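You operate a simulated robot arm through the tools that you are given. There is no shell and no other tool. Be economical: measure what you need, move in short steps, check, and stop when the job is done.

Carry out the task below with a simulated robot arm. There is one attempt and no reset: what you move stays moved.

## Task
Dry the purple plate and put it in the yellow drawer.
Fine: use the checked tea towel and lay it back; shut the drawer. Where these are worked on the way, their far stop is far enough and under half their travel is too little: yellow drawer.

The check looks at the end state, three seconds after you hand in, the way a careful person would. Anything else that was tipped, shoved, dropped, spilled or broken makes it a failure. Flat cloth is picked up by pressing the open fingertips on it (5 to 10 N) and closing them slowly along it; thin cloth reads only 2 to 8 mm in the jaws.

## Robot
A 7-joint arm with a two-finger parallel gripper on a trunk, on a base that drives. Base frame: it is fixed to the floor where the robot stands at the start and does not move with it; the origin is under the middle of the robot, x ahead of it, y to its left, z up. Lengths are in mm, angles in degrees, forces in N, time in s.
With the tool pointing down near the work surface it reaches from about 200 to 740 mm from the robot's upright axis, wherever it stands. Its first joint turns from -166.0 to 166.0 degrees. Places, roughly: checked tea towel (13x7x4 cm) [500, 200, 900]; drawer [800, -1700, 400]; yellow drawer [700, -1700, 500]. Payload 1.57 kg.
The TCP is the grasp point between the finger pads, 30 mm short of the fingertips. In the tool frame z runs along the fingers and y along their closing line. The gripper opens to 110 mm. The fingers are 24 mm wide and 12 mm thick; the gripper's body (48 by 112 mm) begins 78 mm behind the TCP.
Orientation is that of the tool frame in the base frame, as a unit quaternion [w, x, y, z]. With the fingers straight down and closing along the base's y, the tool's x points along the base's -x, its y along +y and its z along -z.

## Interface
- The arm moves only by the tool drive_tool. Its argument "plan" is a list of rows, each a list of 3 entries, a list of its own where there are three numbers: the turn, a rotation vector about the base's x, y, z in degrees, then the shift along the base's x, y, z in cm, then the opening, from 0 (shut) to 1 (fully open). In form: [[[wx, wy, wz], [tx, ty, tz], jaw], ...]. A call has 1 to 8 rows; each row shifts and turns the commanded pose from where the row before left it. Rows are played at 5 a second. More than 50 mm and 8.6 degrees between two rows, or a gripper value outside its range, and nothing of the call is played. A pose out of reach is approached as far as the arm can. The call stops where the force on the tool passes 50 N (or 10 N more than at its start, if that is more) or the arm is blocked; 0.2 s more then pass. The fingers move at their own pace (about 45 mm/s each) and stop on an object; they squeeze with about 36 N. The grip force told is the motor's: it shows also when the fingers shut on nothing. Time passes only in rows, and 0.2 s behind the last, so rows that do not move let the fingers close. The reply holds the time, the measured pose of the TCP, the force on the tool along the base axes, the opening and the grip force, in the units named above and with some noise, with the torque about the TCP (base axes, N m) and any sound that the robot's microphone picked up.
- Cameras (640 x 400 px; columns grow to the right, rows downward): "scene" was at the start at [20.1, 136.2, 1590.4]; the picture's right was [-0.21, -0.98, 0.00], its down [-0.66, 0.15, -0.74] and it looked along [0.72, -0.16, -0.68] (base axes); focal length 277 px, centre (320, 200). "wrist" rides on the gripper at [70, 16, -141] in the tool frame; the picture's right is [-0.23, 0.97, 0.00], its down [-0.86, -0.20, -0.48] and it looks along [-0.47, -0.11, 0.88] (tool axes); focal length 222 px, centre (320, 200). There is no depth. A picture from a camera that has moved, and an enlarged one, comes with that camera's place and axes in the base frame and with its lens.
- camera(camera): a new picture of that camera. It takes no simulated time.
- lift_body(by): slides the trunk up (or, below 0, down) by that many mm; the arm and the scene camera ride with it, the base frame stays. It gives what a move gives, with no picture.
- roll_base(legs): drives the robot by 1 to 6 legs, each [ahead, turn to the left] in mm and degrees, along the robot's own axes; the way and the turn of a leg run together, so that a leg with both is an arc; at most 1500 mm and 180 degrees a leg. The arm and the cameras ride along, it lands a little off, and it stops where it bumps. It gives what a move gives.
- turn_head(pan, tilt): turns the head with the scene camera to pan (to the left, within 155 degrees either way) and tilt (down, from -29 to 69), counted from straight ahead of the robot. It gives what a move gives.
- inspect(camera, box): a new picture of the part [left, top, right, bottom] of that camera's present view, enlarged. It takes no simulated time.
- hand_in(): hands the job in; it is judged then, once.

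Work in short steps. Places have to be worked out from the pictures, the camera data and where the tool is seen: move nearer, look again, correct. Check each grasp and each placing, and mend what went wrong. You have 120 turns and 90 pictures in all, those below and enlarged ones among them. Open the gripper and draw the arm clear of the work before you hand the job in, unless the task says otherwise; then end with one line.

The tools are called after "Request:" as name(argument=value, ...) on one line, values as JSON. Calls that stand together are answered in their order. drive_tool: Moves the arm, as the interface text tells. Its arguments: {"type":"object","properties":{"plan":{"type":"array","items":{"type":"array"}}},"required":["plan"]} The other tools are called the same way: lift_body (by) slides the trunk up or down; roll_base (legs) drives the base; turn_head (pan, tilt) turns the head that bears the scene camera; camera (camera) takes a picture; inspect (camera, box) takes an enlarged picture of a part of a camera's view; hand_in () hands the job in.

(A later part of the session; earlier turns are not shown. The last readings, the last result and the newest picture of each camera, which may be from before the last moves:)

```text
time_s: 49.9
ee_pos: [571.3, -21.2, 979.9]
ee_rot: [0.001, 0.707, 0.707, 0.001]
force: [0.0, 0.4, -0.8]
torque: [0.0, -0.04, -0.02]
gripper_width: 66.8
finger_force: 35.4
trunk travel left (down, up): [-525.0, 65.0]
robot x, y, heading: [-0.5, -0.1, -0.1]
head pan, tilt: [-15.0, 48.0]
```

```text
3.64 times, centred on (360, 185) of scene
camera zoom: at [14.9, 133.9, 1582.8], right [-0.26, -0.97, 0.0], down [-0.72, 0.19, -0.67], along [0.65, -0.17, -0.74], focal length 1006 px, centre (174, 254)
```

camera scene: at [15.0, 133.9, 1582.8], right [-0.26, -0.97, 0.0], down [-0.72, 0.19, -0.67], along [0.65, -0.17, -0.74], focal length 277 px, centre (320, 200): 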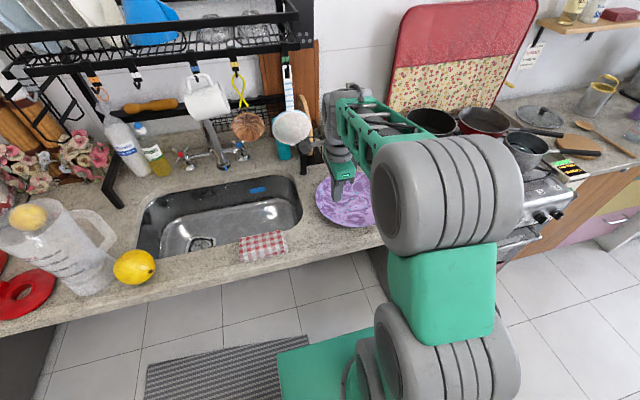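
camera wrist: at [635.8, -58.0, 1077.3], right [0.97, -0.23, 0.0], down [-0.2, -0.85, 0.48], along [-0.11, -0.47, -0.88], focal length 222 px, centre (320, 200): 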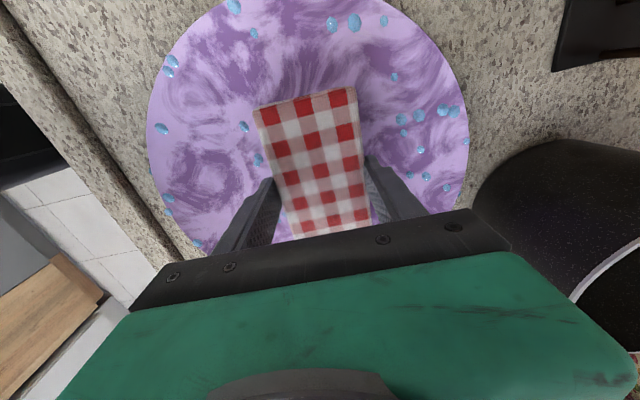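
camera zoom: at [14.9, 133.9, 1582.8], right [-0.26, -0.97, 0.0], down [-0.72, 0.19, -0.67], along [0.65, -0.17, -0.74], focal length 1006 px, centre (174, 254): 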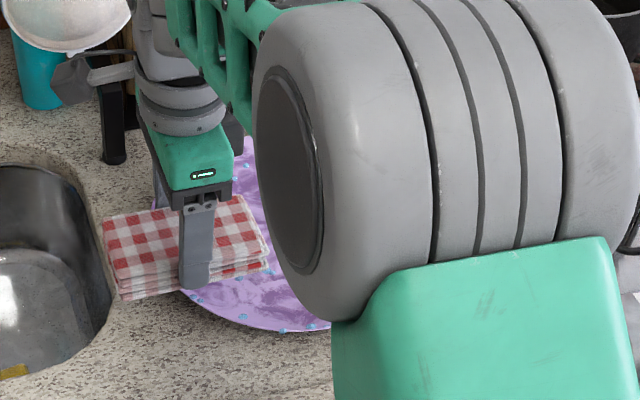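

The arm hides the plate from the head; I raise the hand and look with the wrist camera.

Request:
drive_tool(plan=[[[0, 0, 0], [0, 0, 0.6], 0], [[0, 0, 0], [0, 0, 1.2], 0], [[0, 0, 0], [0, 0, 1.6], 0], [[0, 0, 0], [0, 0, 1.8], 0], [[0, 0, 0], [0, 0, 1.8], 0], [[0, 0, 0], [0, 0, 1.8], 0], [[0, 0, 0], [0, 0, 1.4], 0], [[0, 0, 0], [0, 0, 0.8], 0]])

Request:
inspect(camera="wrist", box=[220, 60, 500, 240])

```text
time_s: 51.6
ee_pos: [570.2, -22.0, 1087.7]
ee_rot: [0.0, 0.707, 0.707, -0.001]
force: [-0.7, 0.3, 0.1]
torque: [0.01, 0.01, 0.02]
gripper_width: 67.0
finger_force: 35.8
trunk travel left (down, up): [-525.0, 65.0]
robot x, y, heading: [-1.6, 2.3, 0.2]
head pan, tilt: [-15.0, 48.0]
```

```text
2.22 times, centred on (360, 150) of wrist
camera zoom: at [587.1, 48.7, 1229.4], right [0.97, -0.23, 0.0], down [-0.2, -0.86, 0.48], along [-0.11, -0.47, -0.88], focal length 494 px, centre (231, 311)
```

zoom: 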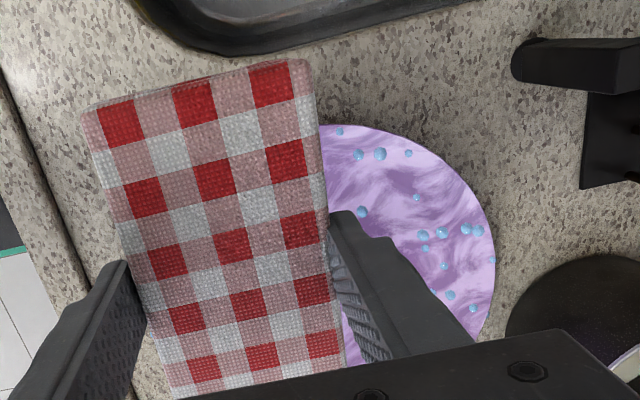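

Towel still hides the part. I shift the hand towards the robot to reveal the plate.

Request:
drive_tool(plan=[[[0, 0, 0], [-0.8, -0.6, 0], 0], [[0, 0, 0], [-1.5, -1, 0], 0], [[0, 0, 0], [-2, -1, 0], 0], [[0, 0, 0], [-2, -1, 0], 0], [[0, 0, 0], [-2, -1, 0], 0], [[0, 0, 0], [-2, -1, 0], 0], [[0, 0, 0], [-1.8, -0.8, 0], 0], [[0, 0, 0], [-1, 0, 0], 0]])

Request:
inspect(camera="wrist", box=[300, 50, 580, 230])

Request:
camera(camera="scene")

```text
time_s: 53.5
ee_pos: [439.9, -85.8, 1088.9]
ee_rot: [-0.001, 0.707, 0.708, 0.0]
force: [-1.0, -0.7, 0.0]
torque: [0.0, 0.02, 0.02]
gripper_width: 66.8
finger_force: 36.4
trunk travel left (down, up): [-525.0, 65.0]
robot x, y, heading: [-0.6, -4.9, 0.0]
head pan, tilt: [-15.0, 48.0]
```

```text
2.22 times, centred on (440, 140) of wrist
camera zoom: at [455.7, -15.1, 1229.3], right [0.97, -0.23, 0.0], down [-0.2, -0.86, 0.48], along [-0.11, -0.47, -0.88], focal length 494 px, centre (53, 333)
```

zoom: 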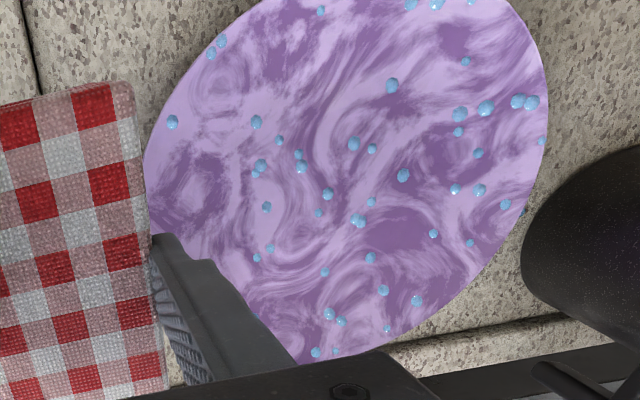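

```text
59 pictures are left
camera scene: at [14.9, 133.7, 1582.8], right [-0.26, -0.97, 0.0], down [-0.72, 0.19, -0.67], along [0.65, -0.17, -0.74], focal length 277 px, centre (320, 200)
```

scene: 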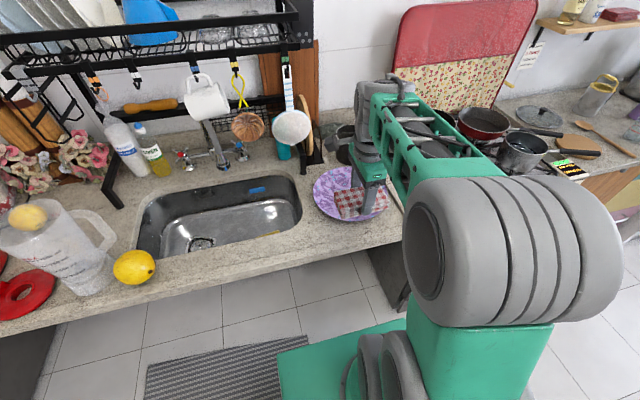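

No drop is gone: plate slid along with the towel. Plan: wipe in strokes towards the robot so that the plate bears on the raised front lip and the towel truly rubs. I move to the far side of the plate (centre now ≈[614,-138]).

Request:
drive_tool(plan=[[[0, 0, 0], [0.8, -0.2, -0.4], 0], [[0, 0, 0], [1.5, -0.5, -0.8], 0], [[0, 0, 0], [1.8, -0.6, -1], 0], [[0, 0, 0], [2, -0.6, -1.2], 0], [[0, 0, 0], [2, -0.6, -1.2], 0], [[0, 0, 0], [2, -0.6, -1.2], 0], [[0, 0, 0], [2, -0.6, -1.2], 0], [[0, 0, 0], [2, -0.6, -1.2], 0]])

Request:
drive_tool(plan=[[[0, 0, 0], [2, -0.4, -1.2], 0], [[0, 0, 0], [1.6, -0.3, -1], 0], [[0, 0, 0], [1, -0.2, -0.8], 0], [[0, 0, 0], [0.4, 0, -0.8], 0], [[0, 0, 0], [0, 0, -0.5], 0], [[0, 0, 0], [0, 0, -0.5], 0], [[0, 0, 0], [0, 0, 0], 0]])

```text
time_s: 55.2
ee_pos: [581.4, -125.5, 1005.3]
ee_rot: [0.0, 0.707, 0.708, 0.0]
force: [0.9, -0.5, -0.7]
torque: [-0.03, -0.02, -0.01]
gripper_width: 66.8
finger_force: 36.3
trunk travel left (down, up): [-525.0, 65.0]
robot x, y, heading: [0.1, -1.8, 0.1]
head pan, tilt: [-15.0, 48.0]
```

```text
time_s: 56.9
ee_pos: [630.7, -136.4, 959.0]
ee_rot: [0.0, 0.707, 0.707, 0.0]
force: [0.0, -0.6, -0.6]
torque: [0.02, -0.04, 0.0]
gripper_width: 66.9
finger_force: 35.6
trunk travel left (down, up): [-525.0, 65.0]
robot x, y, heading: [0.1, -1.2, 0.0]
head pan, tilt: [-15.0, 48.0]
```

Request:
drive_tool(plan=[[[0, 0, 0], [0, 0, -0.8], 0], [[0, 0, 0], [0, 0, -0.7], 0], [[0, 0, 0], [0, 0, -0.3], 0], [[0, 0, 0], [0, 0, -0.2], 0], [[0, 0, 0], [0, 0, 0], 0]])

Request:
drive_tool(plan=[[[0, 0, 0], [0, 0, -0.15], 0], [[0, 0, 0], [0, 0, -0.15], 0], [[0, 0, 0], [0, 0, 0], 0]])

```text
time_s: 58.0
ee_pos: [631.3, -136.9, 941.1]
ee_rot: [0.003, 0.707, 0.707, 0.002]
force: [1.2, -0.3, 23.5]
torque: [-1.11, -0.89, 0.03]
gripper_width: 66.9
finger_force: 36.2
trunk travel left (down, up): [-525.0, 65.0]
robot x, y, heading: [-1.6, 0.5, -0.1]
head pan, tilt: [-15.0, 48.0]
```

```text
time_s: 58.9
ee_pos: [630.5, -137.1, 939.0]
ee_rot: [0.004, 0.706, 0.708, 0.002]
force: [-1.8, 3.3, 37.6]
torque: [-0.04, -1.28, 0.12]
gripper_width: 67.4
finger_force: 35.8
trunk travel left (down, up): [-525.0, 65.0]
robot x, y, heading: [-0.8, -0.9, 0.1]
head pan, tilt: [-15.0, 48.0]
```

Too hard (38 N), and at the far edge of the towel. I ease off and then stroke towards the robot.

Request:
drive_tool(plan=[[[0, 0, 0], [0, 0, 0.25], 0], [[0, 0, 0], [0, 0, 0.1], 0], [[0, 0, 0], [0, 0, 0], 0]])

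```text
time_s: 59.6
ee_pos: [629.8, -136.2, 939.0]
ee_rot: [0.001, 0.707, 0.707, 0.0]
force: [0.1, 4.0, 26.2]
torque: [-0.11, -0.88, 0.1]
gripper_width: 67.5
finger_force: 35.7
trunk travel left (down, up): [-525.0, 65.0]
robot x, y, heading: [1.8, 0.3, -0.1]
head pan, tilt: [-15.0, 48.0]
```

Request:
drive_tool(plan=[[[0, 0, 0], [-0.5, 0, 0.15], 0], [[0, 0, 0], [-1, 0, 0], 0], [[0, 0, 0], [-1, 0, 0], 0], [[0, 0, 0], [-1, 0, 0], 0]])

Request:
drive_tool(plan=[[[0, 0, 0], [-1, 0, 0], 0], [[0, 0, 0], [-1, 0, 0], 0], [[0, 0, 0], [-1, 0, 0], 0], [[0, 0, 0], [-1, 0, 0], 0]])

Request:
camera(camera="wrist")

```text
time_s: 60.6
ee_pos: [594.8, -135.8, 938.9]
ee_rot: [-0.002, 0.708, 0.707, -0.002]
force: [-0.4, -0.2, 1.2]
torque: [-0.08, 0.04, -0.05]
gripper_width: 67.1
finger_force: 36.2
trunk travel left (down, up): [-525.0, 65.0]
robot x, y, heading: [-2.0, 2.4, -0.2]
head pan, tilt: [-15.0, 48.0]
```

```text
time_s: 61.6
ee_pos: [555.7, -136.6, 942.1]
ee_rot: [0.0, 0.707, 0.707, 0.001]
force: [-0.8, 0.0, 2.0]
torque: [-0.18, 0.13, -0.02]
gripper_width: 67.1
finger_force: 36.4
trunk travel left (down, up): [-525.0, 65.0]
robot x, y, heading: [0.4, -0.8, -0.1]
head pan, tilt: [-15.0, 48.0]
```

```text
58 pictures are left
camera wrist: at [571.4, -67.1, 1082.1], right [0.97, -0.23, 0.0], down [-0.2, -0.86, 0.48], along [-0.11, -0.47, -0.88], focal length 222 px, centre (320, 200)
```

wrist: 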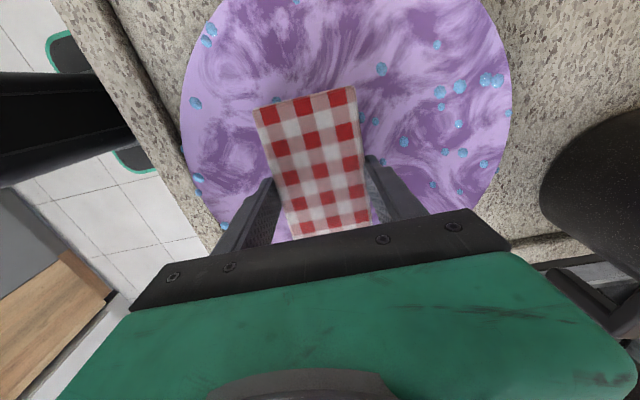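

The plate slid ~35 mm and the towel rubbed ~40 mm across it. I continue towards the robot until the plate bears on the lip.

Request:
drive_tool(plan=[[[0, 0, 0], [-1, 0, -0.1], 0], [[0, 0, 0], [-1, 0, 0], 0], [[0, 0, 0], [-1, 0, 0], 0], [[0, 0, 0], [-1, 0, 0.1], 0], [[0, 0, 0], [0, 0, 0], 0]])

Request:
drive_tool(plan=[[[0, 0, 0], [0, 0.2, 0.8], 0], [[0, 0, 0], [0, 0.4, 1], 0], [[0, 0, 0], [-0.5, 0.8, 1.2], 0], [[0, 0, 0], [-1, 0.8, 1.5], 0], [[0, 0, 0], [-1.4, 0.8, 1.5], 0], [[0, 0, 0], [-1.4, 0.8, 1.8], 0], [[0, 0, 0], [-1.4, 0.8, 1.8], 0], [[0, 0, 0], [-1, 0.6, 1.5], 0]])

Request:
inspect(camera="wrist", box=[240, 20, 560, 240])

```text
time_s: 62.9
ee_pos: [516.8, -137.4, 940.0]
ee_rot: [0.001, 0.707, 0.707, 0.001]
force: [3.7, -0.3, 4.1]
torque: [-0.25, 0.04, 0.03]
gripper_width: 66.8
finger_force: 35.8
trunk travel left (down, up): [-525.0, 65.0]
robot x, y, heading: [-0.4, 3.7, 0.3]
head pan, tilt: [-15.0, 48.0]
```

```text
time_s: 64.7
ee_pos: [448.4, -83.6, 1052.5]
ee_rot: [0.0, 0.707, 0.707, 0.0]
force: [0.2, -1.0, -0.3]
torque: [0.02, -0.03, 0.01]
gripper_width: 66.9
finger_force: 35.8
trunk travel left (down, up): [-525.0, 65.0]
robot x, y, heading: [5.8, 1.2, 0.2]
head pan, tilt: [-15.0, 48.0]
```

```text
1.82 times, centred on (400, 130) of wrist
camera zoom: at [464.7, -13.6, 1193.5], right [0.97, -0.23, 0.0], down [-0.2, -0.85, 0.48], along [-0.11, -0.47, -0.88], focal length 404 px, centre (174, 327)
```

zoom: 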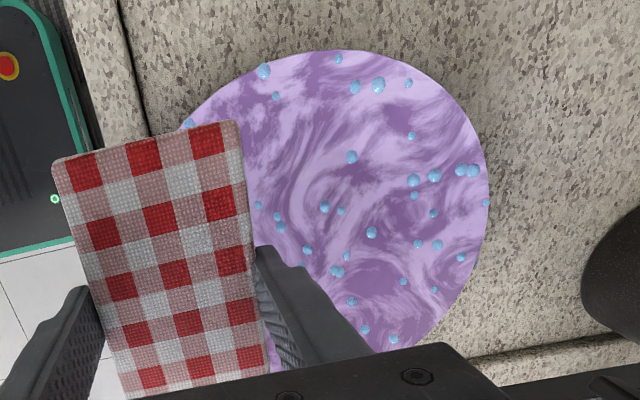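

All drops persist: the flat towel only touched at its ends in the concave plate. I tilt the towel 20° so that its short end presses into the plate, and will stroke that edge with more force. Move over the plate first.

Request:
drive_tool(plan=[[[-3, 0, 0], [0.8, -0.2, 0], 0], [[-4, 0, 0], [1.4, -0.4, -0.4], 0], [[-4, 0, 0], [1.6, -0.5, -0.8], 0], [[-4, 0, 0], [1.7, -0.5, -1], 0], [[-3, 0, 0], [1.7, -0.5, -1], 0], [[-2, 0, 0], [1.6, -0.5, -1], 0], [[0, 0, 0], [1, -0.3, -0.8], 0], [[0, 0, 0], [0.3, 0, -0.6], 0]])

Request:
drive_tool(plan=[[[0, 0, 0], [0, 0, -0.6], 0], [[0, 0, 0], [0, 0, -0.6], 0], [[0, 0, 0], [0, 0, -0.5], 0], [[0, 0, 0], [0, 0, 0], 0]])

Request:
camera(camera="wrist")

```text
time_s: 66.5
ee_pos: [548.5, -114.0, 995.4]
ee_rot: [0.122, 0.696, 0.696, -0.123]
force: [0.5, 1.0, 0.3]
torque: [0.02, 0.01, 0.0]
gripper_width: 67.1
finger_force: 35.6
trunk travel left (down, up): [-525.0, 65.0]
robot x, y, heading: [-1.8, 1.2, -0.1]
head pan, tilt: [-15.0, 48.0]
```

```text
time_s: 67.5
ee_pos: [549.9, -114.8, 976.5]
ee_rot: [0.122, 0.697, 0.696, -0.123]
force: [-0.2, 0.5, -0.2]
torque: [-0.02, -0.01, 0.0]
gripper_width: 66.9
finger_force: 35.6
trunk travel left (down, up): [-525.0, 65.0]
robot x, y, heading: [0.9, -1.1, -0.3]
head pan, tilt: [-15.0, 48.0]
```

```text
56 pictures are left
camera wrist: at [565.5, -0.2, 1086.1], right [0.97, -0.21, 0.08], down [-0.2, -0.64, 0.74], along [-0.11, -0.74, -0.67], focal length 222 px, centre (320, 200)
```

wrist: 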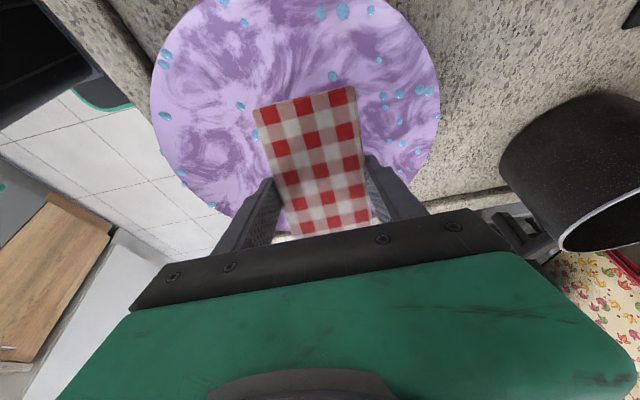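

The towel's lowered end is over the plate's middle. I lower to contact.

Request:
drive_tool(plan=[[[0, 0, 0], [0, 0, -0.4], 0], [[0, 0, 0], [0, 0, -0.4], 0], [[0, 0, 0], [0, 0, -0.3], 0], [[0, 0, 0], [0, 0, 0], 0]])

Request:
drive_tool(plan=[[[0, 0, 0], [0, 0, -0.2], 0], [[0, 0, 0], [0, 0, -0.2], 0], [[0, 0, 0], [0, 0, 0], 0]])

```text
time_s: 68.5
ee_pos: [549.5, -114.1, 966.7]
ee_rot: [0.123, 0.696, 0.696, -0.123]
force: [0.6, 1.0, -0.4]
torque: [-0.02, 0.03, -0.01]
gripper_width: 67.0
finger_force: 36.3
trunk travel left (down, up): [-525.0, 65.0]
robot x, y, heading: [-0.7, 1.1, 0.1]
head pan, tilt: [-15.0, 48.0]
```

```text
time_s: 69.2
ee_pos: [550.3, -114.0, 963.2]
ee_rot: [0.123, 0.696, 0.697, -0.122]
force: [0.8, 0.4, -1.6]
torque: [0.0, 0.01, -0.01]
gripper_width: 67.0
finger_force: 36.3
trunk travel left (down, up): [-525.0, 65.0]
robot x, y, heading: [3.1, -2.2, 0.0]
head pan, tilt: [-15.0, 48.0]
```

Request:
drive_tool(plan=[[[0, 0, 0], [0, 0, -0.2], 0], [[0, 0, 0], [0, 0, -0.2], 0], [[0, 0, 0], [0, 0, 0], 0]])

Request:
drive_tool(plan=[[[0, 0, 0], [0, 0, -0.15], 0], [[0, 0, 0], [0, 0, -0.15], 0], [[0, 0, 0], [0, 0, 0], 0]])

```text
time_s: 70.0
ee_pos: [550.0, -113.9, 958.9]
ee_rot: [0.123, 0.696, 0.696, -0.123]
force: [-0.3, -0.1, -0.3]
torque: [0.02, -0.01, -0.02]
gripper_width: 67.2
finger_force: 36.1
trunk travel left (down, up): [-525.0, 65.0]
robot x, y, heading: [-1.3, -1.7, -0.2]
head pan, tilt: [-15.0, 48.0]
```

```text
time_s: 70.8
ee_pos: [549.7, -113.4, 956.9]
ee_rot: [0.122, 0.696, 0.697, -0.122]
force: [0.5, 0.0, 1.7]
torque: [0.04, 0.03, -0.01]
gripper_width: 66.8
finger_force: 36.1
trunk travel left (down, up): [-525.0, 65.0]
robot x, y, heading: [-1.1, 4.0, 0.0]
head pan, tilt: [-15.0, 48.0]
```

Contact at TCP 957. I press ~1 mm and stroke −y.

Request:
drive_tool(plan=[[[0, 0, 0], [0, 0, -0.1], 0], [[0, 0, 0], [0, -1, 0], 0], [[0, 0, 0], [0, -1, 0], 0], [[0, 0, 0], [0, -1, 0], 0], [[0, 0, 0], [0, -1, 0], 0], [[0, 0, 0], [0, 0, 0], 0]])

Request:
camera(camera="wrist")

```text
time_s: 72.2
ee_pos: [548.5, -154.4, 955.1]
ee_rot: [0.123, 0.696, 0.696, -0.123]
force: [-0.5, 1.7, 3.4]
torque: [0.3, 0.07, 0.01]
gripper_width: 67.0
finger_force: 36.0
trunk travel left (down, up): [-525.0, 65.0]
robot x, y, heading: [-3.8, -0.5, -0.2]
head pan, tilt: [-15.0, 48.0]
```

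```text
55 pictures are left
camera wrist: at [565.2, -39.7, 1064.5], right [0.97, -0.21, 0.08], down [-0.2, -0.64, 0.74], along [-0.11, -0.74, -0.67], focal length 222 px, centre (320, 200)
```

wrist: 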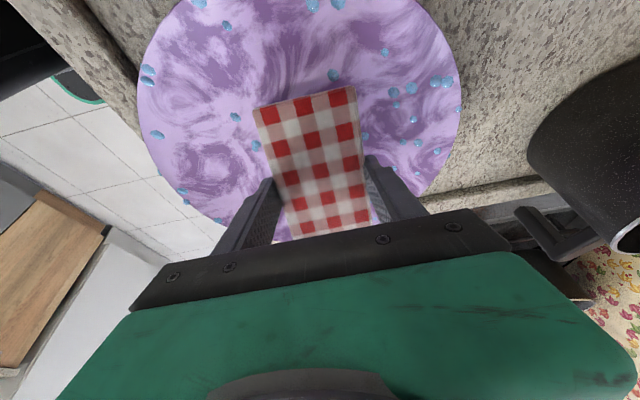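

Plate still follows; Fy/Fz≈0.5. I continue until the plate meets the right lip.

Request:
drive_tool(plan=[[[0, 0, 0], [0, -1, -0.05], 0], [[0, 0, 0], [0, -1, 0], 0], [[0, 0, 0], [0, -1, 0], 0], [[0, 0, 0], [0, -1, 0], 0], [[0, 0, 0], [0, 0, 0], 0]])

Request:
camera(camera="wrist")

```text
time_s: 73.5
ee_pos: [549.1, -193.4, 955.5]
ee_rot: [0.124, 0.696, 0.697, -0.123]
force: [0.1, 1.1, 7.0]
torque: [0.41, 0.11, -0.03]
gripper_width: 66.7
finger_force: 36.4
trunk travel left (down, up): [-525.0, 65.0]
robot x, y, heading: [0.8, 1.0, -0.2]
head pan, tilt: [-15.0, 48.0]
```

```text
54 pictures are left
camera wrist: at [565.1, -79.5, 1064.2], right [0.97, -0.21, 0.08], down [-0.2, -0.64, 0.74], along [-0.11, -0.74, -0.67], focal length 222 px, centre (320, 200)
```

wrist: 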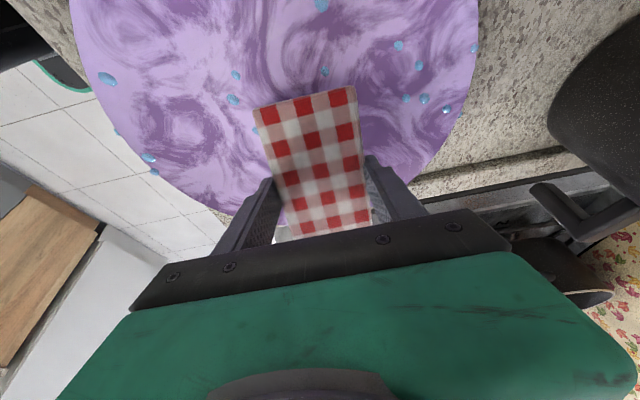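

Now the plate stopped and the towel slid over it. Let me zoom to see whether the swath behind the towel is dry.

Request:
inspect(camera="wrist", box=[60, 0, 500, 240])

```text
1.45 times, centred on (280, 120) of wrist
camera zoom: at [565.1, -79.5, 1064.2], right [0.97, -0.21, 0.08], down [-0.2, -0.64, 0.74], along [-0.11, -0.74, -0.67], focal length 323 px, centre (378, 316)
```

zoom: 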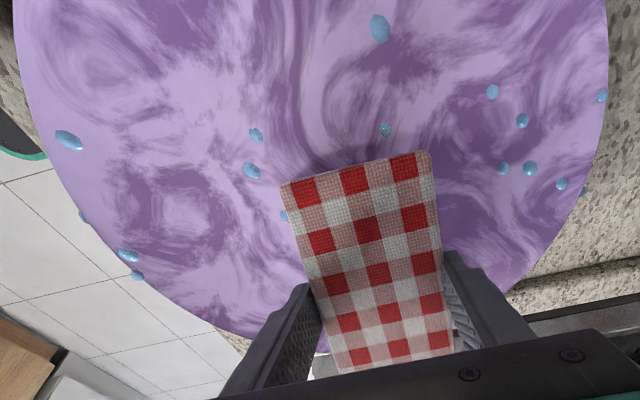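

Several drops in the swath are gone: real rubbing with force works. I continue this stroke outward, rising a little with the rim.

Request:
drive_tool(plan=[[[0, 0, 0], [0, -1, 0], 0], [[0, 0, 0], [0, -1, 0.05], 0], [[0, 0, 0], [0, -1, 0.1], 0], [[0, 0, 0], [0, -1, 0.1], 0]])

Request:
drive_tool(plan=[[[0, 0, 0], [0, -1, 0.1], 0], [[0, 0, 0], [0, -1, 0.15], 0], [[0, 0, 0], [0, -1, 0.2], 0]])

```text
time_s: 74.5
ee_pos: [549.4, -234.7, 956.0]
ee_rot: [0.122, 0.697, 0.696, -0.124]
force: [0.2, -0.4, -0.5]
torque: [-0.03, -0.03, -0.02]
gripper_width: 66.7
finger_force: 36.2
trunk travel left (down, up): [-525.0, 65.0]
robot x, y, heading: [4.4, 1.4, -0.1]
head pan, tilt: [-15.0, 48.0]
```

```text
time_s: 75.2
ee_pos: [549.5, -263.3, 962.1]
ee_rot: [0.123, 0.696, 0.697, -0.123]
force: [-0.3, -0.2, -1.0]
torque: [-0.01, 0.0, -0.01]
gripper_width: 67.1
finger_force: 35.8
trunk travel left (down, up): [-525.0, 65.0]
robot x, y, heading: [-0.7, -1.5, -0.1]
head pan, tilt: [-15.0, 48.0]
```

Contact was lost near the end. I lift and go back to start a parallel stroke further out (x≈610), looking from there.

Request:
drive_tool(plan=[[[0, 0, 0], [0, 0.3, 0.8], 0], [[0, 0, 0], [0, 0.8, 1.2], 0], [[0, 0, 0], [0.5, 1.5, 1.5], 0], [[0, 0, 0], [0.8, 2, 1.5], 0], [[0, 0, 0], [1, 2.2, 1.5], 0], [[0, 0, 0], [1, 2.2, 1], 0], [[0, 0, 0], [1, 2.2, 0.5], 0], [[0, 0, 0], [1, 2.2, 0], 0]])

Request:
drive_tool(plan=[[[0, 0, 0], [0.4, 2, 0], 0], [[0, 0, 0], [0.3, 1.5, 0], 0], [[0, 0, 0], [0, 1, 0], 0], [[0, 0, 0], [0, 0, 0], 0]])

Request:
inspect(camera="wrist", box=[100, 0, 500, 240])

```text
time_s: 77.0
ee_pos: [603.3, -129.7, 1042.3]
ee_rot: [0.122, 0.697, 0.696, -0.123]
force: [0.5, -0.3, -0.2]
torque: [-0.02, 0.01, -0.04]
gripper_width: 67.2
finger_force: 35.6
trunk travel left (down, up): [-525.0, 65.0]
robot x, y, heading: [-0.9, 0.2, 0.0]
head pan, tilt: [-15.0, 48.0]
```

```text
time_s: 78.0
ee_pos: [609.8, -85.5, 1041.8]
ee_rot: [0.122, 0.696, 0.696, -0.123]
force: [-0.1, -0.5, 1.0]
torque: [-0.01, 0.02, 0.0]
gripper_width: 66.9
finger_force: 35.6
trunk travel left (down, up): [-525.0, 65.0]
robot x, y, heading: [-3.7, -1.9, 0.1]
head pan, tilt: [-15.0, 48.0]
```

```text
1.60 times, centred on (300, 120) of wrist
camera zoom: at [625.2, 29.1, 1151.0], right [0.97, -0.21, 0.08], down [-0.2, -0.64, 0.74], along [-0.11, -0.74, -0.67], focal length 355 px, centre (352, 328)
```

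zoom: 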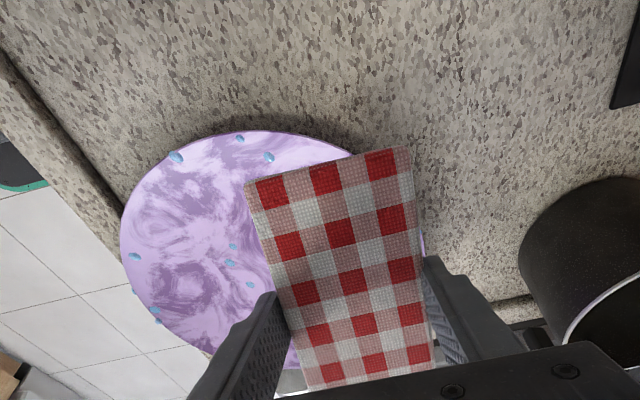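

Plate centre now ≈[553,-158], resting on the right lip. I stroke the column x≈610, with a 6° side tilt to follow the dish.

Request:
drive_tool(plan=[[[0, -2, 0], [0, -0.5, -1], 0], [[0, -2, 0], [0, -0.8, -1.5], 0], [[0, -2, 0], [0, -0.8, -1.5], 0], [[0, 0, 0], [0, -0.4, -1.2], 0], [[0, 0, 0], [0, 0, -0.8], 0], [[0, 0, 0], [0, 0, -0.5], 0], [[0, 0, 0], [0, 0, 0], 0]])

Request:
drive_tool(plan=[[[0, 0, 0], [0, 0, -0.3], 0], [[0, 0, 0], [0, 0, -0.2], 0], [[0, 0, 0], [0, 0, 0], 0]])

```text
time_s: 79.7
ee_pos: [610.7, -109.7, 975.1]
ee_rot: [0.159, 0.702, 0.689, -0.086]
force: [-0.5, 0.2, -0.6]
torque: [0.0, -0.01, 0.0]
gripper_width: 67.0
finger_force: 36.2
trunk travel left (down, up): [-525.0, 65.0]
robot x, y, heading: [0.1, -3.4, -0.1]
head pan, tilt: [-15.0, 48.0]
```

```text
time_s: 80.5
ee_pos: [610.2, -108.9, 972.1]
ee_rot: [0.159, 0.703, 0.688, -0.086]
force: [-0.3, -0.7, 1.9]
torque: [0.08, -0.01, -0.01]
gripper_width: 66.8
finger_force: 35.9
trunk travel left (down, up): [-525.0, 65.0]
robot x, y, heading: [-2.1, 1.8, -0.1]
head pan, tilt: [-15.0, 48.0]
```

Contact near the rim at TCP 972. I stroke −y following the dish down into the middle.

Request:
drive_tool(plan=[[[0, 0, 0], [0, 0, -0.1], 0], [[0, 0, 0], [0, -1, -0.3], 0], [[0, 0, 0], [0, -1, -0.25], 0], [[0, 0, 0], [0, -1, -0.25], 0]])

Request:
drive_tool(plan=[[[0, 0, 0], [0, -1, -0.2], 0], [[0, 0, 0], [0, -1, -0.15], 0]])

```text
time_s: 81.5
ee_pos: [610.0, -140.0, 962.3]
ee_rot: [0.159, 0.702, 0.689, -0.086]
force: [0.5, -0.8, 2.3]
torque: [0.11, -0.07, -0.02]
gripper_width: 66.7
finger_force: 36.2
trunk travel left (down, up): [-525.0, 65.0]
robot x, y, heading: [0.9, 0.8, 0.2]
head pan, tilt: [-15.0, 48.0]
```

```text
time_s: 82.0
ee_pos: [609.1, -159.2, 959.0]
ee_rot: [0.16, 0.702, 0.689, -0.086]
force: [-1.1, 0.5, 4.2]
torque: [0.24, -0.04, -0.01]
gripper_width: 66.9
finger_force: 36.6
trunk travel left (down, up): [-525.0, 65.0]
robot x, y, heading: [-0.3, 1.7, -0.0]
head pan, tilt: [-15.0, 48.0]
```

Tracking well (2–4 N). I continue the stroke with a touch more pressure.

Request:
drive_tool(plan=[[[0, 0, 0], [0, -1, -0.15], 0], [[0, 0, 0], [0, -1, -0.1], 0], [[0, 0, 0], [0, -1, 0], 0]])

Request:
drive_tool(plan=[[[0, 0, 0], [0, -1, 0], 0], [[0, 0, 0], [0, -1, 0], 0], [[0, 0, 0], [0, -1, 0.05], 0]])

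Request:
camera(camera="wrist")

```text
time_s: 82.8
ee_pos: [610.7, -188.6, 959.0]
ee_rot: [0.161, 0.702, 0.689, -0.084]
force: [0.8, 6.9, 19.2]
torque: [1.27, 0.02, -0.15]
gripper_width: 67.1
finger_force: 36.3
trunk travel left (down, up): [-525.0, 65.0]
robot x, y, heading: [1.2, -1.1, 0.0]
head pan, tilt: [-15.0, 48.0]
```

```text
time_s: 83.7
ee_pos: [609.0, -218.4, 957.5]
ee_rot: [0.16, 0.702, 0.689, -0.085]
force: [-1.5, 3.3, 12.0]
torque: [0.85, 0.07, -0.07]
gripper_width: 66.8
finger_force: 36.4
trunk travel left (down, up): [-525.0, 65.0]
robot x, y, heading: [3.0, -0.4, 0.1]
head pan, tilt: [-15.0, 48.0]
```

```text
51 pictures are left
camera wrist: at [613.7, -104.5, 1066.8], right [0.96, -0.21, 0.18], down [-0.28, -0.64, 0.72], along [-0.04, -0.74, -0.67], focal length 222 px, centre (320, 200)
```

wrist: 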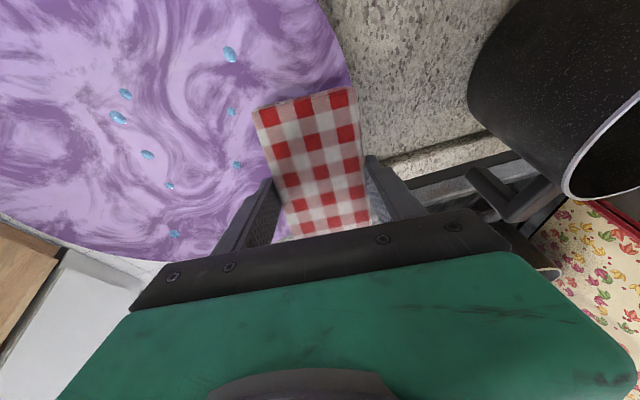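

The outer swath is clean. I finish this stroke towards the far-right rim with rising height.

Request:
drive_tool(plan=[[[0, 0, 0], [0, -1, 0.05], 0], [[0, 0, 0], [0, -1, 0.1], 0], [[0, 0, 0], [0, -1, 0.15], 0]])

Request:
drive_tool(plan=[[[0, 0, 0], [0, -1, 0.2], 0], [[0, 0, 0], [0, -1, 0.25], 0], [[0, 0, 0], [0, -1, 0.3], 0]])

```text
time_s: 84.5
ee_pos: [609.1, -249.1, 960.3]
ee_rot: [0.159, 0.702, 0.688, -0.087]
force: [-1.1, -0.2, 0.8]
torque: [0.09, -0.05, 0.06]
gripper_width: 67.1
finger_force: 35.7
trunk travel left (down, up): [-525.0, 65.0]
robot x, y, heading: [2.9, 1.0, 0.0]
head pan, tilt: [-15.0, 48.0]
```

```text
time_s: 85.2
ee_pos: [610.0, -278.7, 968.5]
ee_rot: [0.159, 0.701, 0.689, -0.086]
force: [0.4, 0.0, 0.3]
torque: [0.01, -0.03, -0.04]
gripper_width: 67.1
finger_force: 36.2
trunk travel left (down, up): [-525.0, 65.0]
robot x, y, heading: [-1.8, 3.1, -0.1]
head pan, tilt: [-15.0, 48.0]
```

Lift and return for the middle column (x≈553), tilt levelled sideways.

Request:
drive_tool(plan=[[[0, 0, 0], [0, 0.5, 1], 0], [[0, 2, 0], [-0.6, 1.5, 1.5], 0], [[0, 2, 0], [-1, 2.2, 1], 0], [[0, 2, 0], [-1, 2.5, 0], 0], [[0, 0, 0], [-1, 2.5, 0], 0], [[0, 0, 0], [-1, 2.5, 0], 0], [[0, 0, 0], [-1, 2.2, 0], 0], [[0, 0, 0], [-0.2, 1.2, 0], 0]])

Request:
drive_tool(plan=[[[0, 0, 0], [0, 0.8, 0], 0], [[0, 0, 0], [0, 0, -0.8], 0], [[0, 0, 0], [0, 0, -1], 0], [[0, 0, 0], [0, 0, -0.6], 0], [[0, 0, 0], [0, 0, -0.2], 0], [[0, 0, 0], [0, 0, 0], 0]])

Request:
camera(camera="wrist")

```text
time_s: 87.0
ee_pos: [550.8, -127.7, 1002.2]
ee_rot: [0.123, 0.696, 0.696, -0.123]
force: [-0.1, 0.8, -0.6]
torque: [-0.03, -0.02, 0.03]
gripper_width: 67.0
finger_force: 35.9
trunk travel left (down, up): [-525.0, 65.0]
robot x, y, heading: [0.7, 0.7, -0.2]
head pan, tilt: [-15.0, 48.0]
```

```text
time_s: 88.5
ee_pos: [552.2, -119.8, 977.4]
ee_rot: [0.122, 0.696, 0.697, -0.123]
force: [-0.4, 0.7, -1.7]
torque: [0.0, 0.01, -0.01]
gripper_width: 67.0
finger_force: 35.6
trunk travel left (down, up): [-525.0, 65.0]
robot x, y, heading: [-1.5, -2.0, 0.3]
head pan, tilt: [-15.0, 48.0]
```

```text
50 pictures are left
camera wrist: at [567.9, -5.9, 1085.9], right [0.97, -0.21, 0.08], down [-0.2, -0.64, 0.74], along [-0.11, -0.74, -0.67], focal length 222 px, centre (320, 200)
```

wrist: 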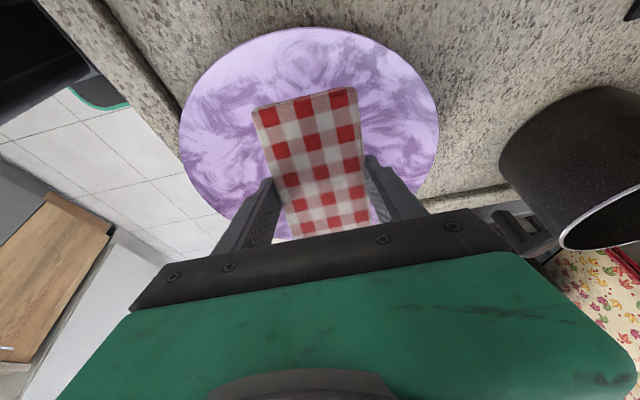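

No drops visible anymore. I check the hidden part by raising and shifting the towel away.

Request:
drive_tool(plan=[[[0, 0, 0], [-0.5, 0.8, 1], 0], [[3, 0, 0], [-1, 1, 1.5], 0], [[4, 0, 0], [-1.5, 1, 1.8], 0], [[4, 0, 0], [-1.8, 1, 1.8], 0], [[4, 0, 0], [-1.8, 1, 1.8], 0], [[3, 0, 0], [-1.8, 1, 1.5], 0], [[2, 0, 0], [-1.5, 1, 1], 0], [[0, 0, 0], [-1, 0.5, 0.5], 0]])

Request:
inspect(camera="wrist", box=[240, 20, 560, 240])

Request:
inspect(camera="scene", box=[290, 130, 430, 240])

```text
time_s: 90.2
ee_pos: [443.4, -49.0, 1085.7]
ee_rot: [0.0, 0.707, 0.707, -0.001]
force: [-0.3, -0.5, -0.1]
torque: [-0.02, -0.01, -0.02]
gripper_width: 67.1
finger_force: 35.5
trunk travel left (down, up): [-525.0, 65.0]
robot x, y, heading: [-2.2, 0.2, -0.1]
head pan, tilt: [-15.0, 48.0]
```

```text
1.82 times, centred on (400, 130) of wrist
camera zoom: at [458.7, 21.4, 1226.3], right [0.97, -0.23, 0.0], down [-0.2, -0.86, 0.48], along [-0.11, -0.47, -0.88], focal length 404 px, centre (174, 327)
```

zoom: 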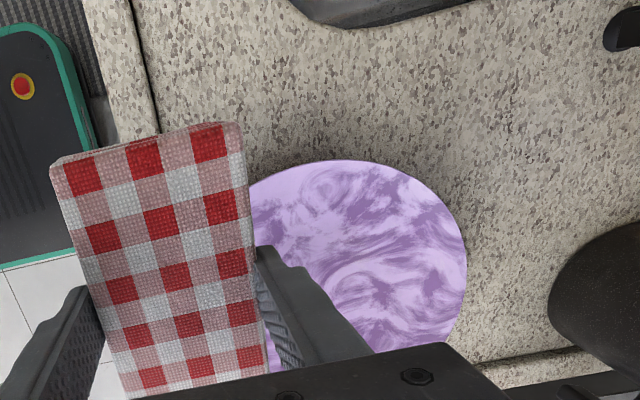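

```text
3.64 times, centred on (360, 185) of scene
camera zoom: at [14.9, 133.9, 1582.8], right [-0.26, -0.97, 0.0], down [-0.72, 0.19, -0.67], along [0.65, -0.17, -0.74], focal length 1006 px, centre (174, 254)
```

zoom: 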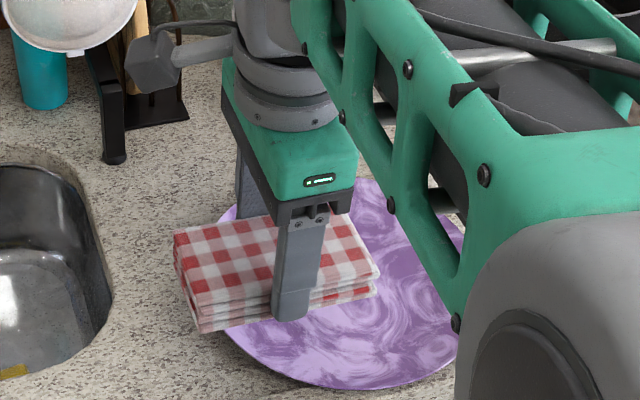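

The plate is dry. Now I carry the towel back to where it lay ([480,181]).

Request:
drive_tool(plan=[[[0, 0, 0], [0.2, 0.8, 0], 0], [[0, 0, 0], [0.3, 1.6, 0], 0], [[0, 0, 0], [0.4, 2.2, 0], 0], [[0, 0, 0], [0.4, 2.4, -0.3], 0], [[0, 0, 0], [0.4, 2.4, -0.6], 0], [[0, 0, 0], [0.4, 2.4, -1], 0], [[0, 0, 0], [0.4, 2.4, -1.2], 0], [[0, 0, 0], [0.4, 2.4, -1.2], 0]])

Request:
drive_tool(plan=[[[0, 0, 0], [0.4, 2.4, -1.2], 0], [[0, 0, 0], [0.3, 2.2, -1.2], 0], [[0, 0, 0], [0.1, 1.4, -1.2], 0], [[0, 0, 0], [0, 0.5, -1.2], 0], [[0, 0, 0], [0, 0, -1.2], 0], [[0, 0, 0], [0, 0, -1.0], 0], [[0, 0, 0], [0, 0, 0], 0]])

Request:
camera(camera="wrist")

```text
time_s: 92.0
ee_pos: [473.5, 120.1, 1042.5]
ee_rot: [0.001, 0.707, 0.707, 0.001]
force: [0.0, 0.0, -0.3]
torque: [0.0, 0.02, 0.02]
gripper_width: 67.2
finger_force: 36.3
trunk travel left (down, up): [-525.0, 65.0]
robot x, y, heading: [3.0, -1.9, 0.1]
head pan, tilt: [-15.0, 48.0]
```

```text
time_s: 93.7
ee_pos: [480.4, 183.9, 972.4]
ee_rot: [0.0, 0.707, 0.707, 0.0]
force: [0.5, 0.2, 0.0]
torque: [-0.02, -0.04, -0.01]
gripper_width: 66.9
finger_force: 35.5
trunk travel left (down, up): [-525.0, 65.0]
robot x, y, heading: [0.8, 0.2, 0.0]
head pan, tilt: [-15.0, 48.0]
```

```text
47 pictures are left
camera wrist: at [496.9, 253.2, 1113.9], right [0.97, -0.23, 0.0], down [-0.2, -0.85, 0.48], along [-0.11, -0.47, -0.88], focal length 222 px, centre (320, 200)
```

wrist: 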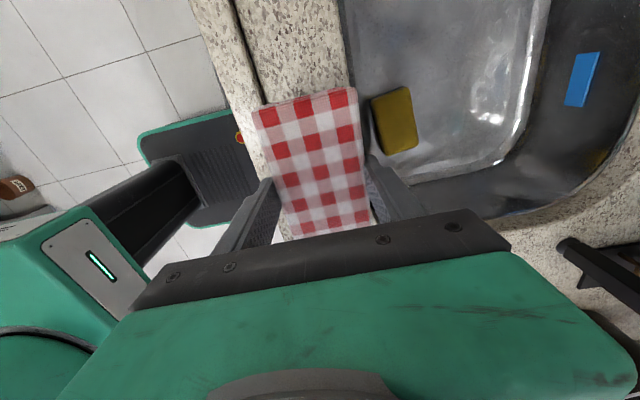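

Position matches the original. I lower to contact and release.

Request:
drive_tool(plan=[[[0, 0, 0], [0, -0.2, -1.2], 0], [[0, 0, 0], [0, 0, -1], 0], [[0, 0, 0], [0, 0, -0.8], 0], [[0, 0, 0], [0, 0, -0.3], 0], [[0, 0, 0], [0, 0, -0.2], 0], [[0, 0, 0], [0, 0, 0], 0]])

```text
time_s: 95.0
ee_pos: [480.9, 180.8, 937.6]
ee_rot: [-0.001, 0.707, 0.707, 0.0]
force: [-0.1, -0.6, -1.2]
torque: [-0.05, 0.01, -0.02]
gripper_width: 67.1
finger_force: 36.0
trunk travel left (down, up): [-525.0, 65.0]
robot x, y, heading: [1.9, -0.7, 0.0]
head pan, tilt: [-15.0, 48.0]
```

Request:
drive_tool(plan=[[[0, 0, 0], [0, 0, -0.2], 0], [[0, 0, 0], [0, 0, -0.2], 0], [[0, 0, 0], [0, 0, 0], 0]])

```text
time_s: 95.8
ee_pos: [480.5, 181.6, 933.7]
ee_rot: [0.0, 0.707, 0.707, 0.0]
force: [-0.1, 0.4, -0.5]
torque: [-0.01, 0.01, 0.01]
gripper_width: 66.9
finger_force: 36.0
trunk travel left (down, up): [-525.0, 65.0]
robot x, y, heading: [-0.4, 1.7, -0.0]
head pan, tilt: [-15.0, 48.0]
```

Within 1–2 mm of the counter. Release and rise.

Request:
drive_tool(plan=[[[0, 0, 0], [0, 0, 0], 0.7], [[0, 0, 0], [0, 0, 0], 0.85], [[0, 0, 0], [0, 0, 0], 0.85], [[0, 0, 0], [0, 0, 1.5], 0.9], [[0, 0, 0], [0, 0, 3], 1], [[0, 0, 0], [0, 0, 4], 1], [[0, 0, 0], [0, 0, 4], 1], [[0, 0, 0], [0, 0, 4], 1]])

Request:
camera(camera="wrist")

```text
time_s: 97.7
ee_pos: [480.9, 182.5, 1099.1]
ee_rot: [0.001, 0.707, 0.707, 0.001]
force: [-0.3, -0.8, 1.0]
torque: [0.05, 0.02, 0.01]
gripper_width: 109.9
finger_force: 0.0
trunk travel left (down, up): [-525.0, 65.0]
robot x, y, heading: [-0.1, 0.9, -0.0]
head pan, tilt: [-15.0, 48.0]
```

```text
46 pictures are left
camera wrist: at [496.2, 252.9, 1240.3], right [0.97, -0.23, 0.0], down [-0.2, -0.85, 0.48], along [-0.11, -0.47, -0.88], focal length 222 px, centre (320, 200)
```

wrist: 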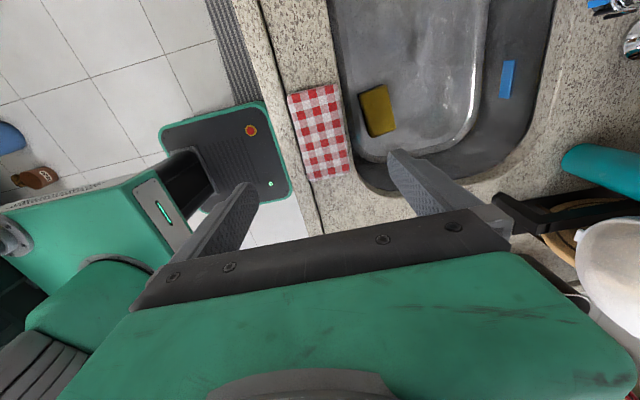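

Towel is back, tidy. Next the drawer: I tuck the arm in and drive along the counter to the drawer stack.

Request:
drive_tool(plan=[[[0, 0, 8], [-1, -2.5, 0.5], 1], [[0, 0, 8], [-1.5, -2.5, 0.5], 1], [[0, 0, 8], [-1.5, -2.5, 0.5], 1], [[0, 0, 8], [-1.5, -2.5, 0.5], 0.5], [[0, 0, 8], [-1.5, -2.5, 0.5], 0.5], [[0, 0, 8], [-1.5, -2.5, 0.5], 0.5], [[0, 0, 8], [-1.5, -2.5, 0.5], 0.5], [[0, 0, 8], [-1, -1.5, 0.5], 0.5]])

Request:
roll_base(legs=[[-150, 0], [0, -90], [820, 0], [650, 0]])

Request:
turn_head(pan=60, tilt=35)

Request:
camera(camera="scene")

```text
time_s: 99.5
ee_pos: [371.3, -8.0, 1139.1]
ee_rot: [0.001, 0.224, 0.975, 0.0]
force: [-0.1, 0.1, -0.5]
torque: [-0.03, 0.0, -0.03]
gripper_width: 55.1
finger_force: 0.0
trunk travel left (down, up): [-525.0, 65.0]
robot x, y, heading: [-2.7, -7.0, -0.3]
head pan, tilt: [-15.0, 48.0]
```

```text
time_s: 111.8
ee_pos: [-138.0, -1844.3, 1140.1]
ee_rot: [-0.001, 0.847, 0.532, -0.001]
force: [-0.5, 0.1, 0.3]
torque: [0.0, -0.01, -0.01]
gripper_width: 55.1
finger_force: 0.0
trunk travel left (down, up): [-525.0, 65.0]
robot x, y, heading: [-131.9, -1475.8, -89.9]
head pan, tilt: [-15.0, 48.0]
```

```text
time_s: 113.3
ee_pos: [-139.2, -1843.4, 1139.5]
ee_rot: [0.0, 0.847, 0.531, 0.0]
force: [0.3, -0.3, -0.5]
torque: [0.02, 0.01, -0.01]
gripper_width: 55.0
finger_force: 0.1
trunk travel left (down, up): [-525.0, 65.0]
robot x, y, heading: [-132.1, -1475.5, -89.6]
head pan, tilt: [60.0, 35.0]
```

```text
45 pictures are left
camera scene: at [98.4, -1456.3, 1601.8], right [-0.5, -0.87, 0.0], down [-0.5, 0.29, -0.82], along [0.71, -0.41, -0.57], focal length 277 px, centre (320, 200)
```

scene: 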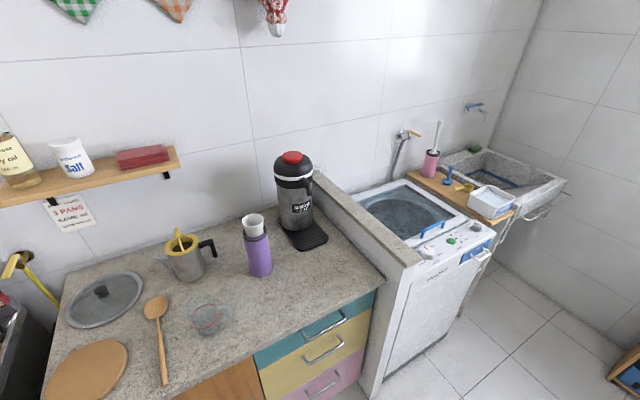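

The handles are in view; counter front is at x≈505. I drive on by ~215 mm, turn to face the drawers, and look.

Request:
roll_base(legs=[[215, 0], [0, 90]])

Request:
turn_head(pan=0, tilt=55)

Request:
camera(camera="scene")

Request:
camera(camera="wrist")

```text
time_s: 118.8
ee_pos: [240.4, -1689.2, 1140.1]
ee_rot: [0.0, 0.222, 0.975, 0.001]
force: [0.6, 0.1, -0.4]
torque: [0.01, 0.0, 0.0]
gripper_width: 54.7
finger_force: 0.1
trunk travel left (down, up): [-525.0, 65.0]
robot x, y, heading: [-132.4, -1681.4, 0.5]
head pan, tilt: [60.0, 35.0]
```

```text
time_s: 120.1
ee_pos: [240.2, -1687.1, 1140.2]
ee_rot: [0.0, 0.222, 0.975, -0.001]
force: [-0.8, 0.4, 0.3]
torque: [-0.02, -0.01, 0.02]
gripper_width: 54.9
finger_force: 0.2
trunk travel left (down, up): [-525.0, 65.0]
robot x, y, heading: [-129.0, -1686.9, 0.4]
head pan, tilt: [0.0, 55.0]
```

```text
44 pictures are left
camera scene: at [-120.9, -1528.2, 1573.6], right [0.01, -1.0, 0.0], down [-0.82, -0.01, -0.57], along [0.57, 0.0, -0.82], focal length 277 px, centre (320, 200)
```

scene: 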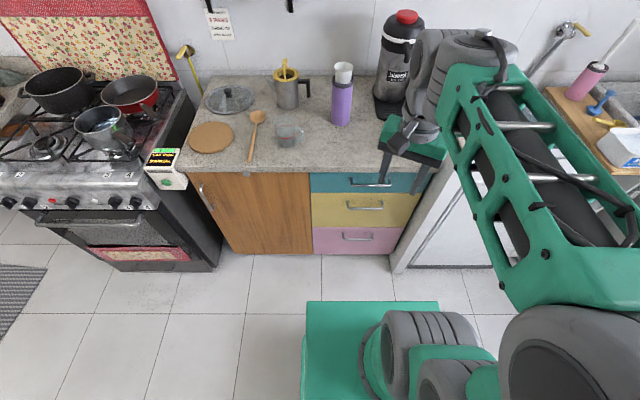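

```text
43 pictures are left
camera wrist: at [183.9, -1643.2, 1280.8], right [0.63, 0.78, 0.0], down [0.68, -0.55, 0.48], along [0.37, -0.3, -0.88], focal length 222 px, centre (320, 200)
```

wrist: 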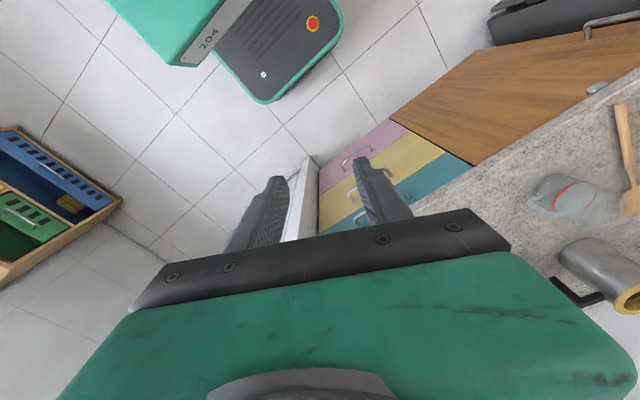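

I lower the trunk, both to bring the arm to drawer height and to see the drawers more frontally.

Request:
lift_body(by=-400)

Request:
turn_head(pan=0, tilt=40)

Request:
camera(camera="scene")

```text
time_s: 123.9
ee_pos: [240.1, -1687.8, 739.3]
ee_rot: [0.0, 0.222, 0.975, -0.001]
force: [-0.4, -0.5, 0.0]
torque: [-0.02, -0.01, 0.03]
gripper_width: 55.0
finger_force: 0.0
trunk travel left (down, up): [-125.0, 465.0]
robot x, y, heading: [-132.1, -1680.5, 0.4]
head pan, tilt: [0.0, 55.0]
```

```text
time_s: 124.7
ee_pos: [238.8, -1688.2, 738.8]
ee_rot: [0.0, 0.221, 0.975, 0.0]
force: [-0.6, 0.3, -0.4]
torque: [-0.01, 0.04, 0.0]
gripper_width: 55.2
finger_force: 0.1
trunk travel left (down, up): [-125.0, 465.0]
robot x, y, heading: [-130.6, -1681.2, 0.5]
head pan, tilt: [0.0, 40.0]
```

```text
42 pictures are left
camera scene: at [-108.0, -1528.2, 1194.2], right [0.01, -1.0, 0.0], down [-0.64, 0.0, -0.77], along [0.77, 0.0, -0.64], focal length 277 px, centre (320, 200)
```

scene: 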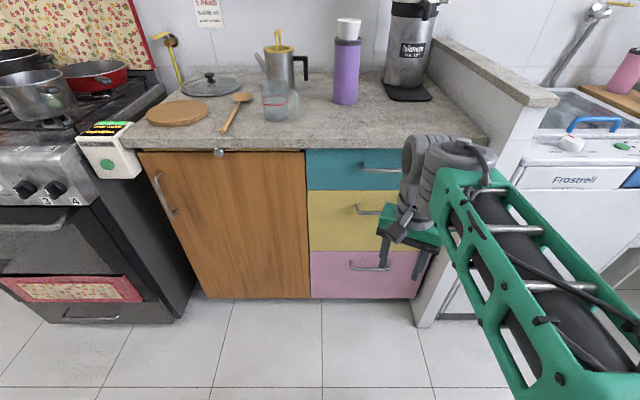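

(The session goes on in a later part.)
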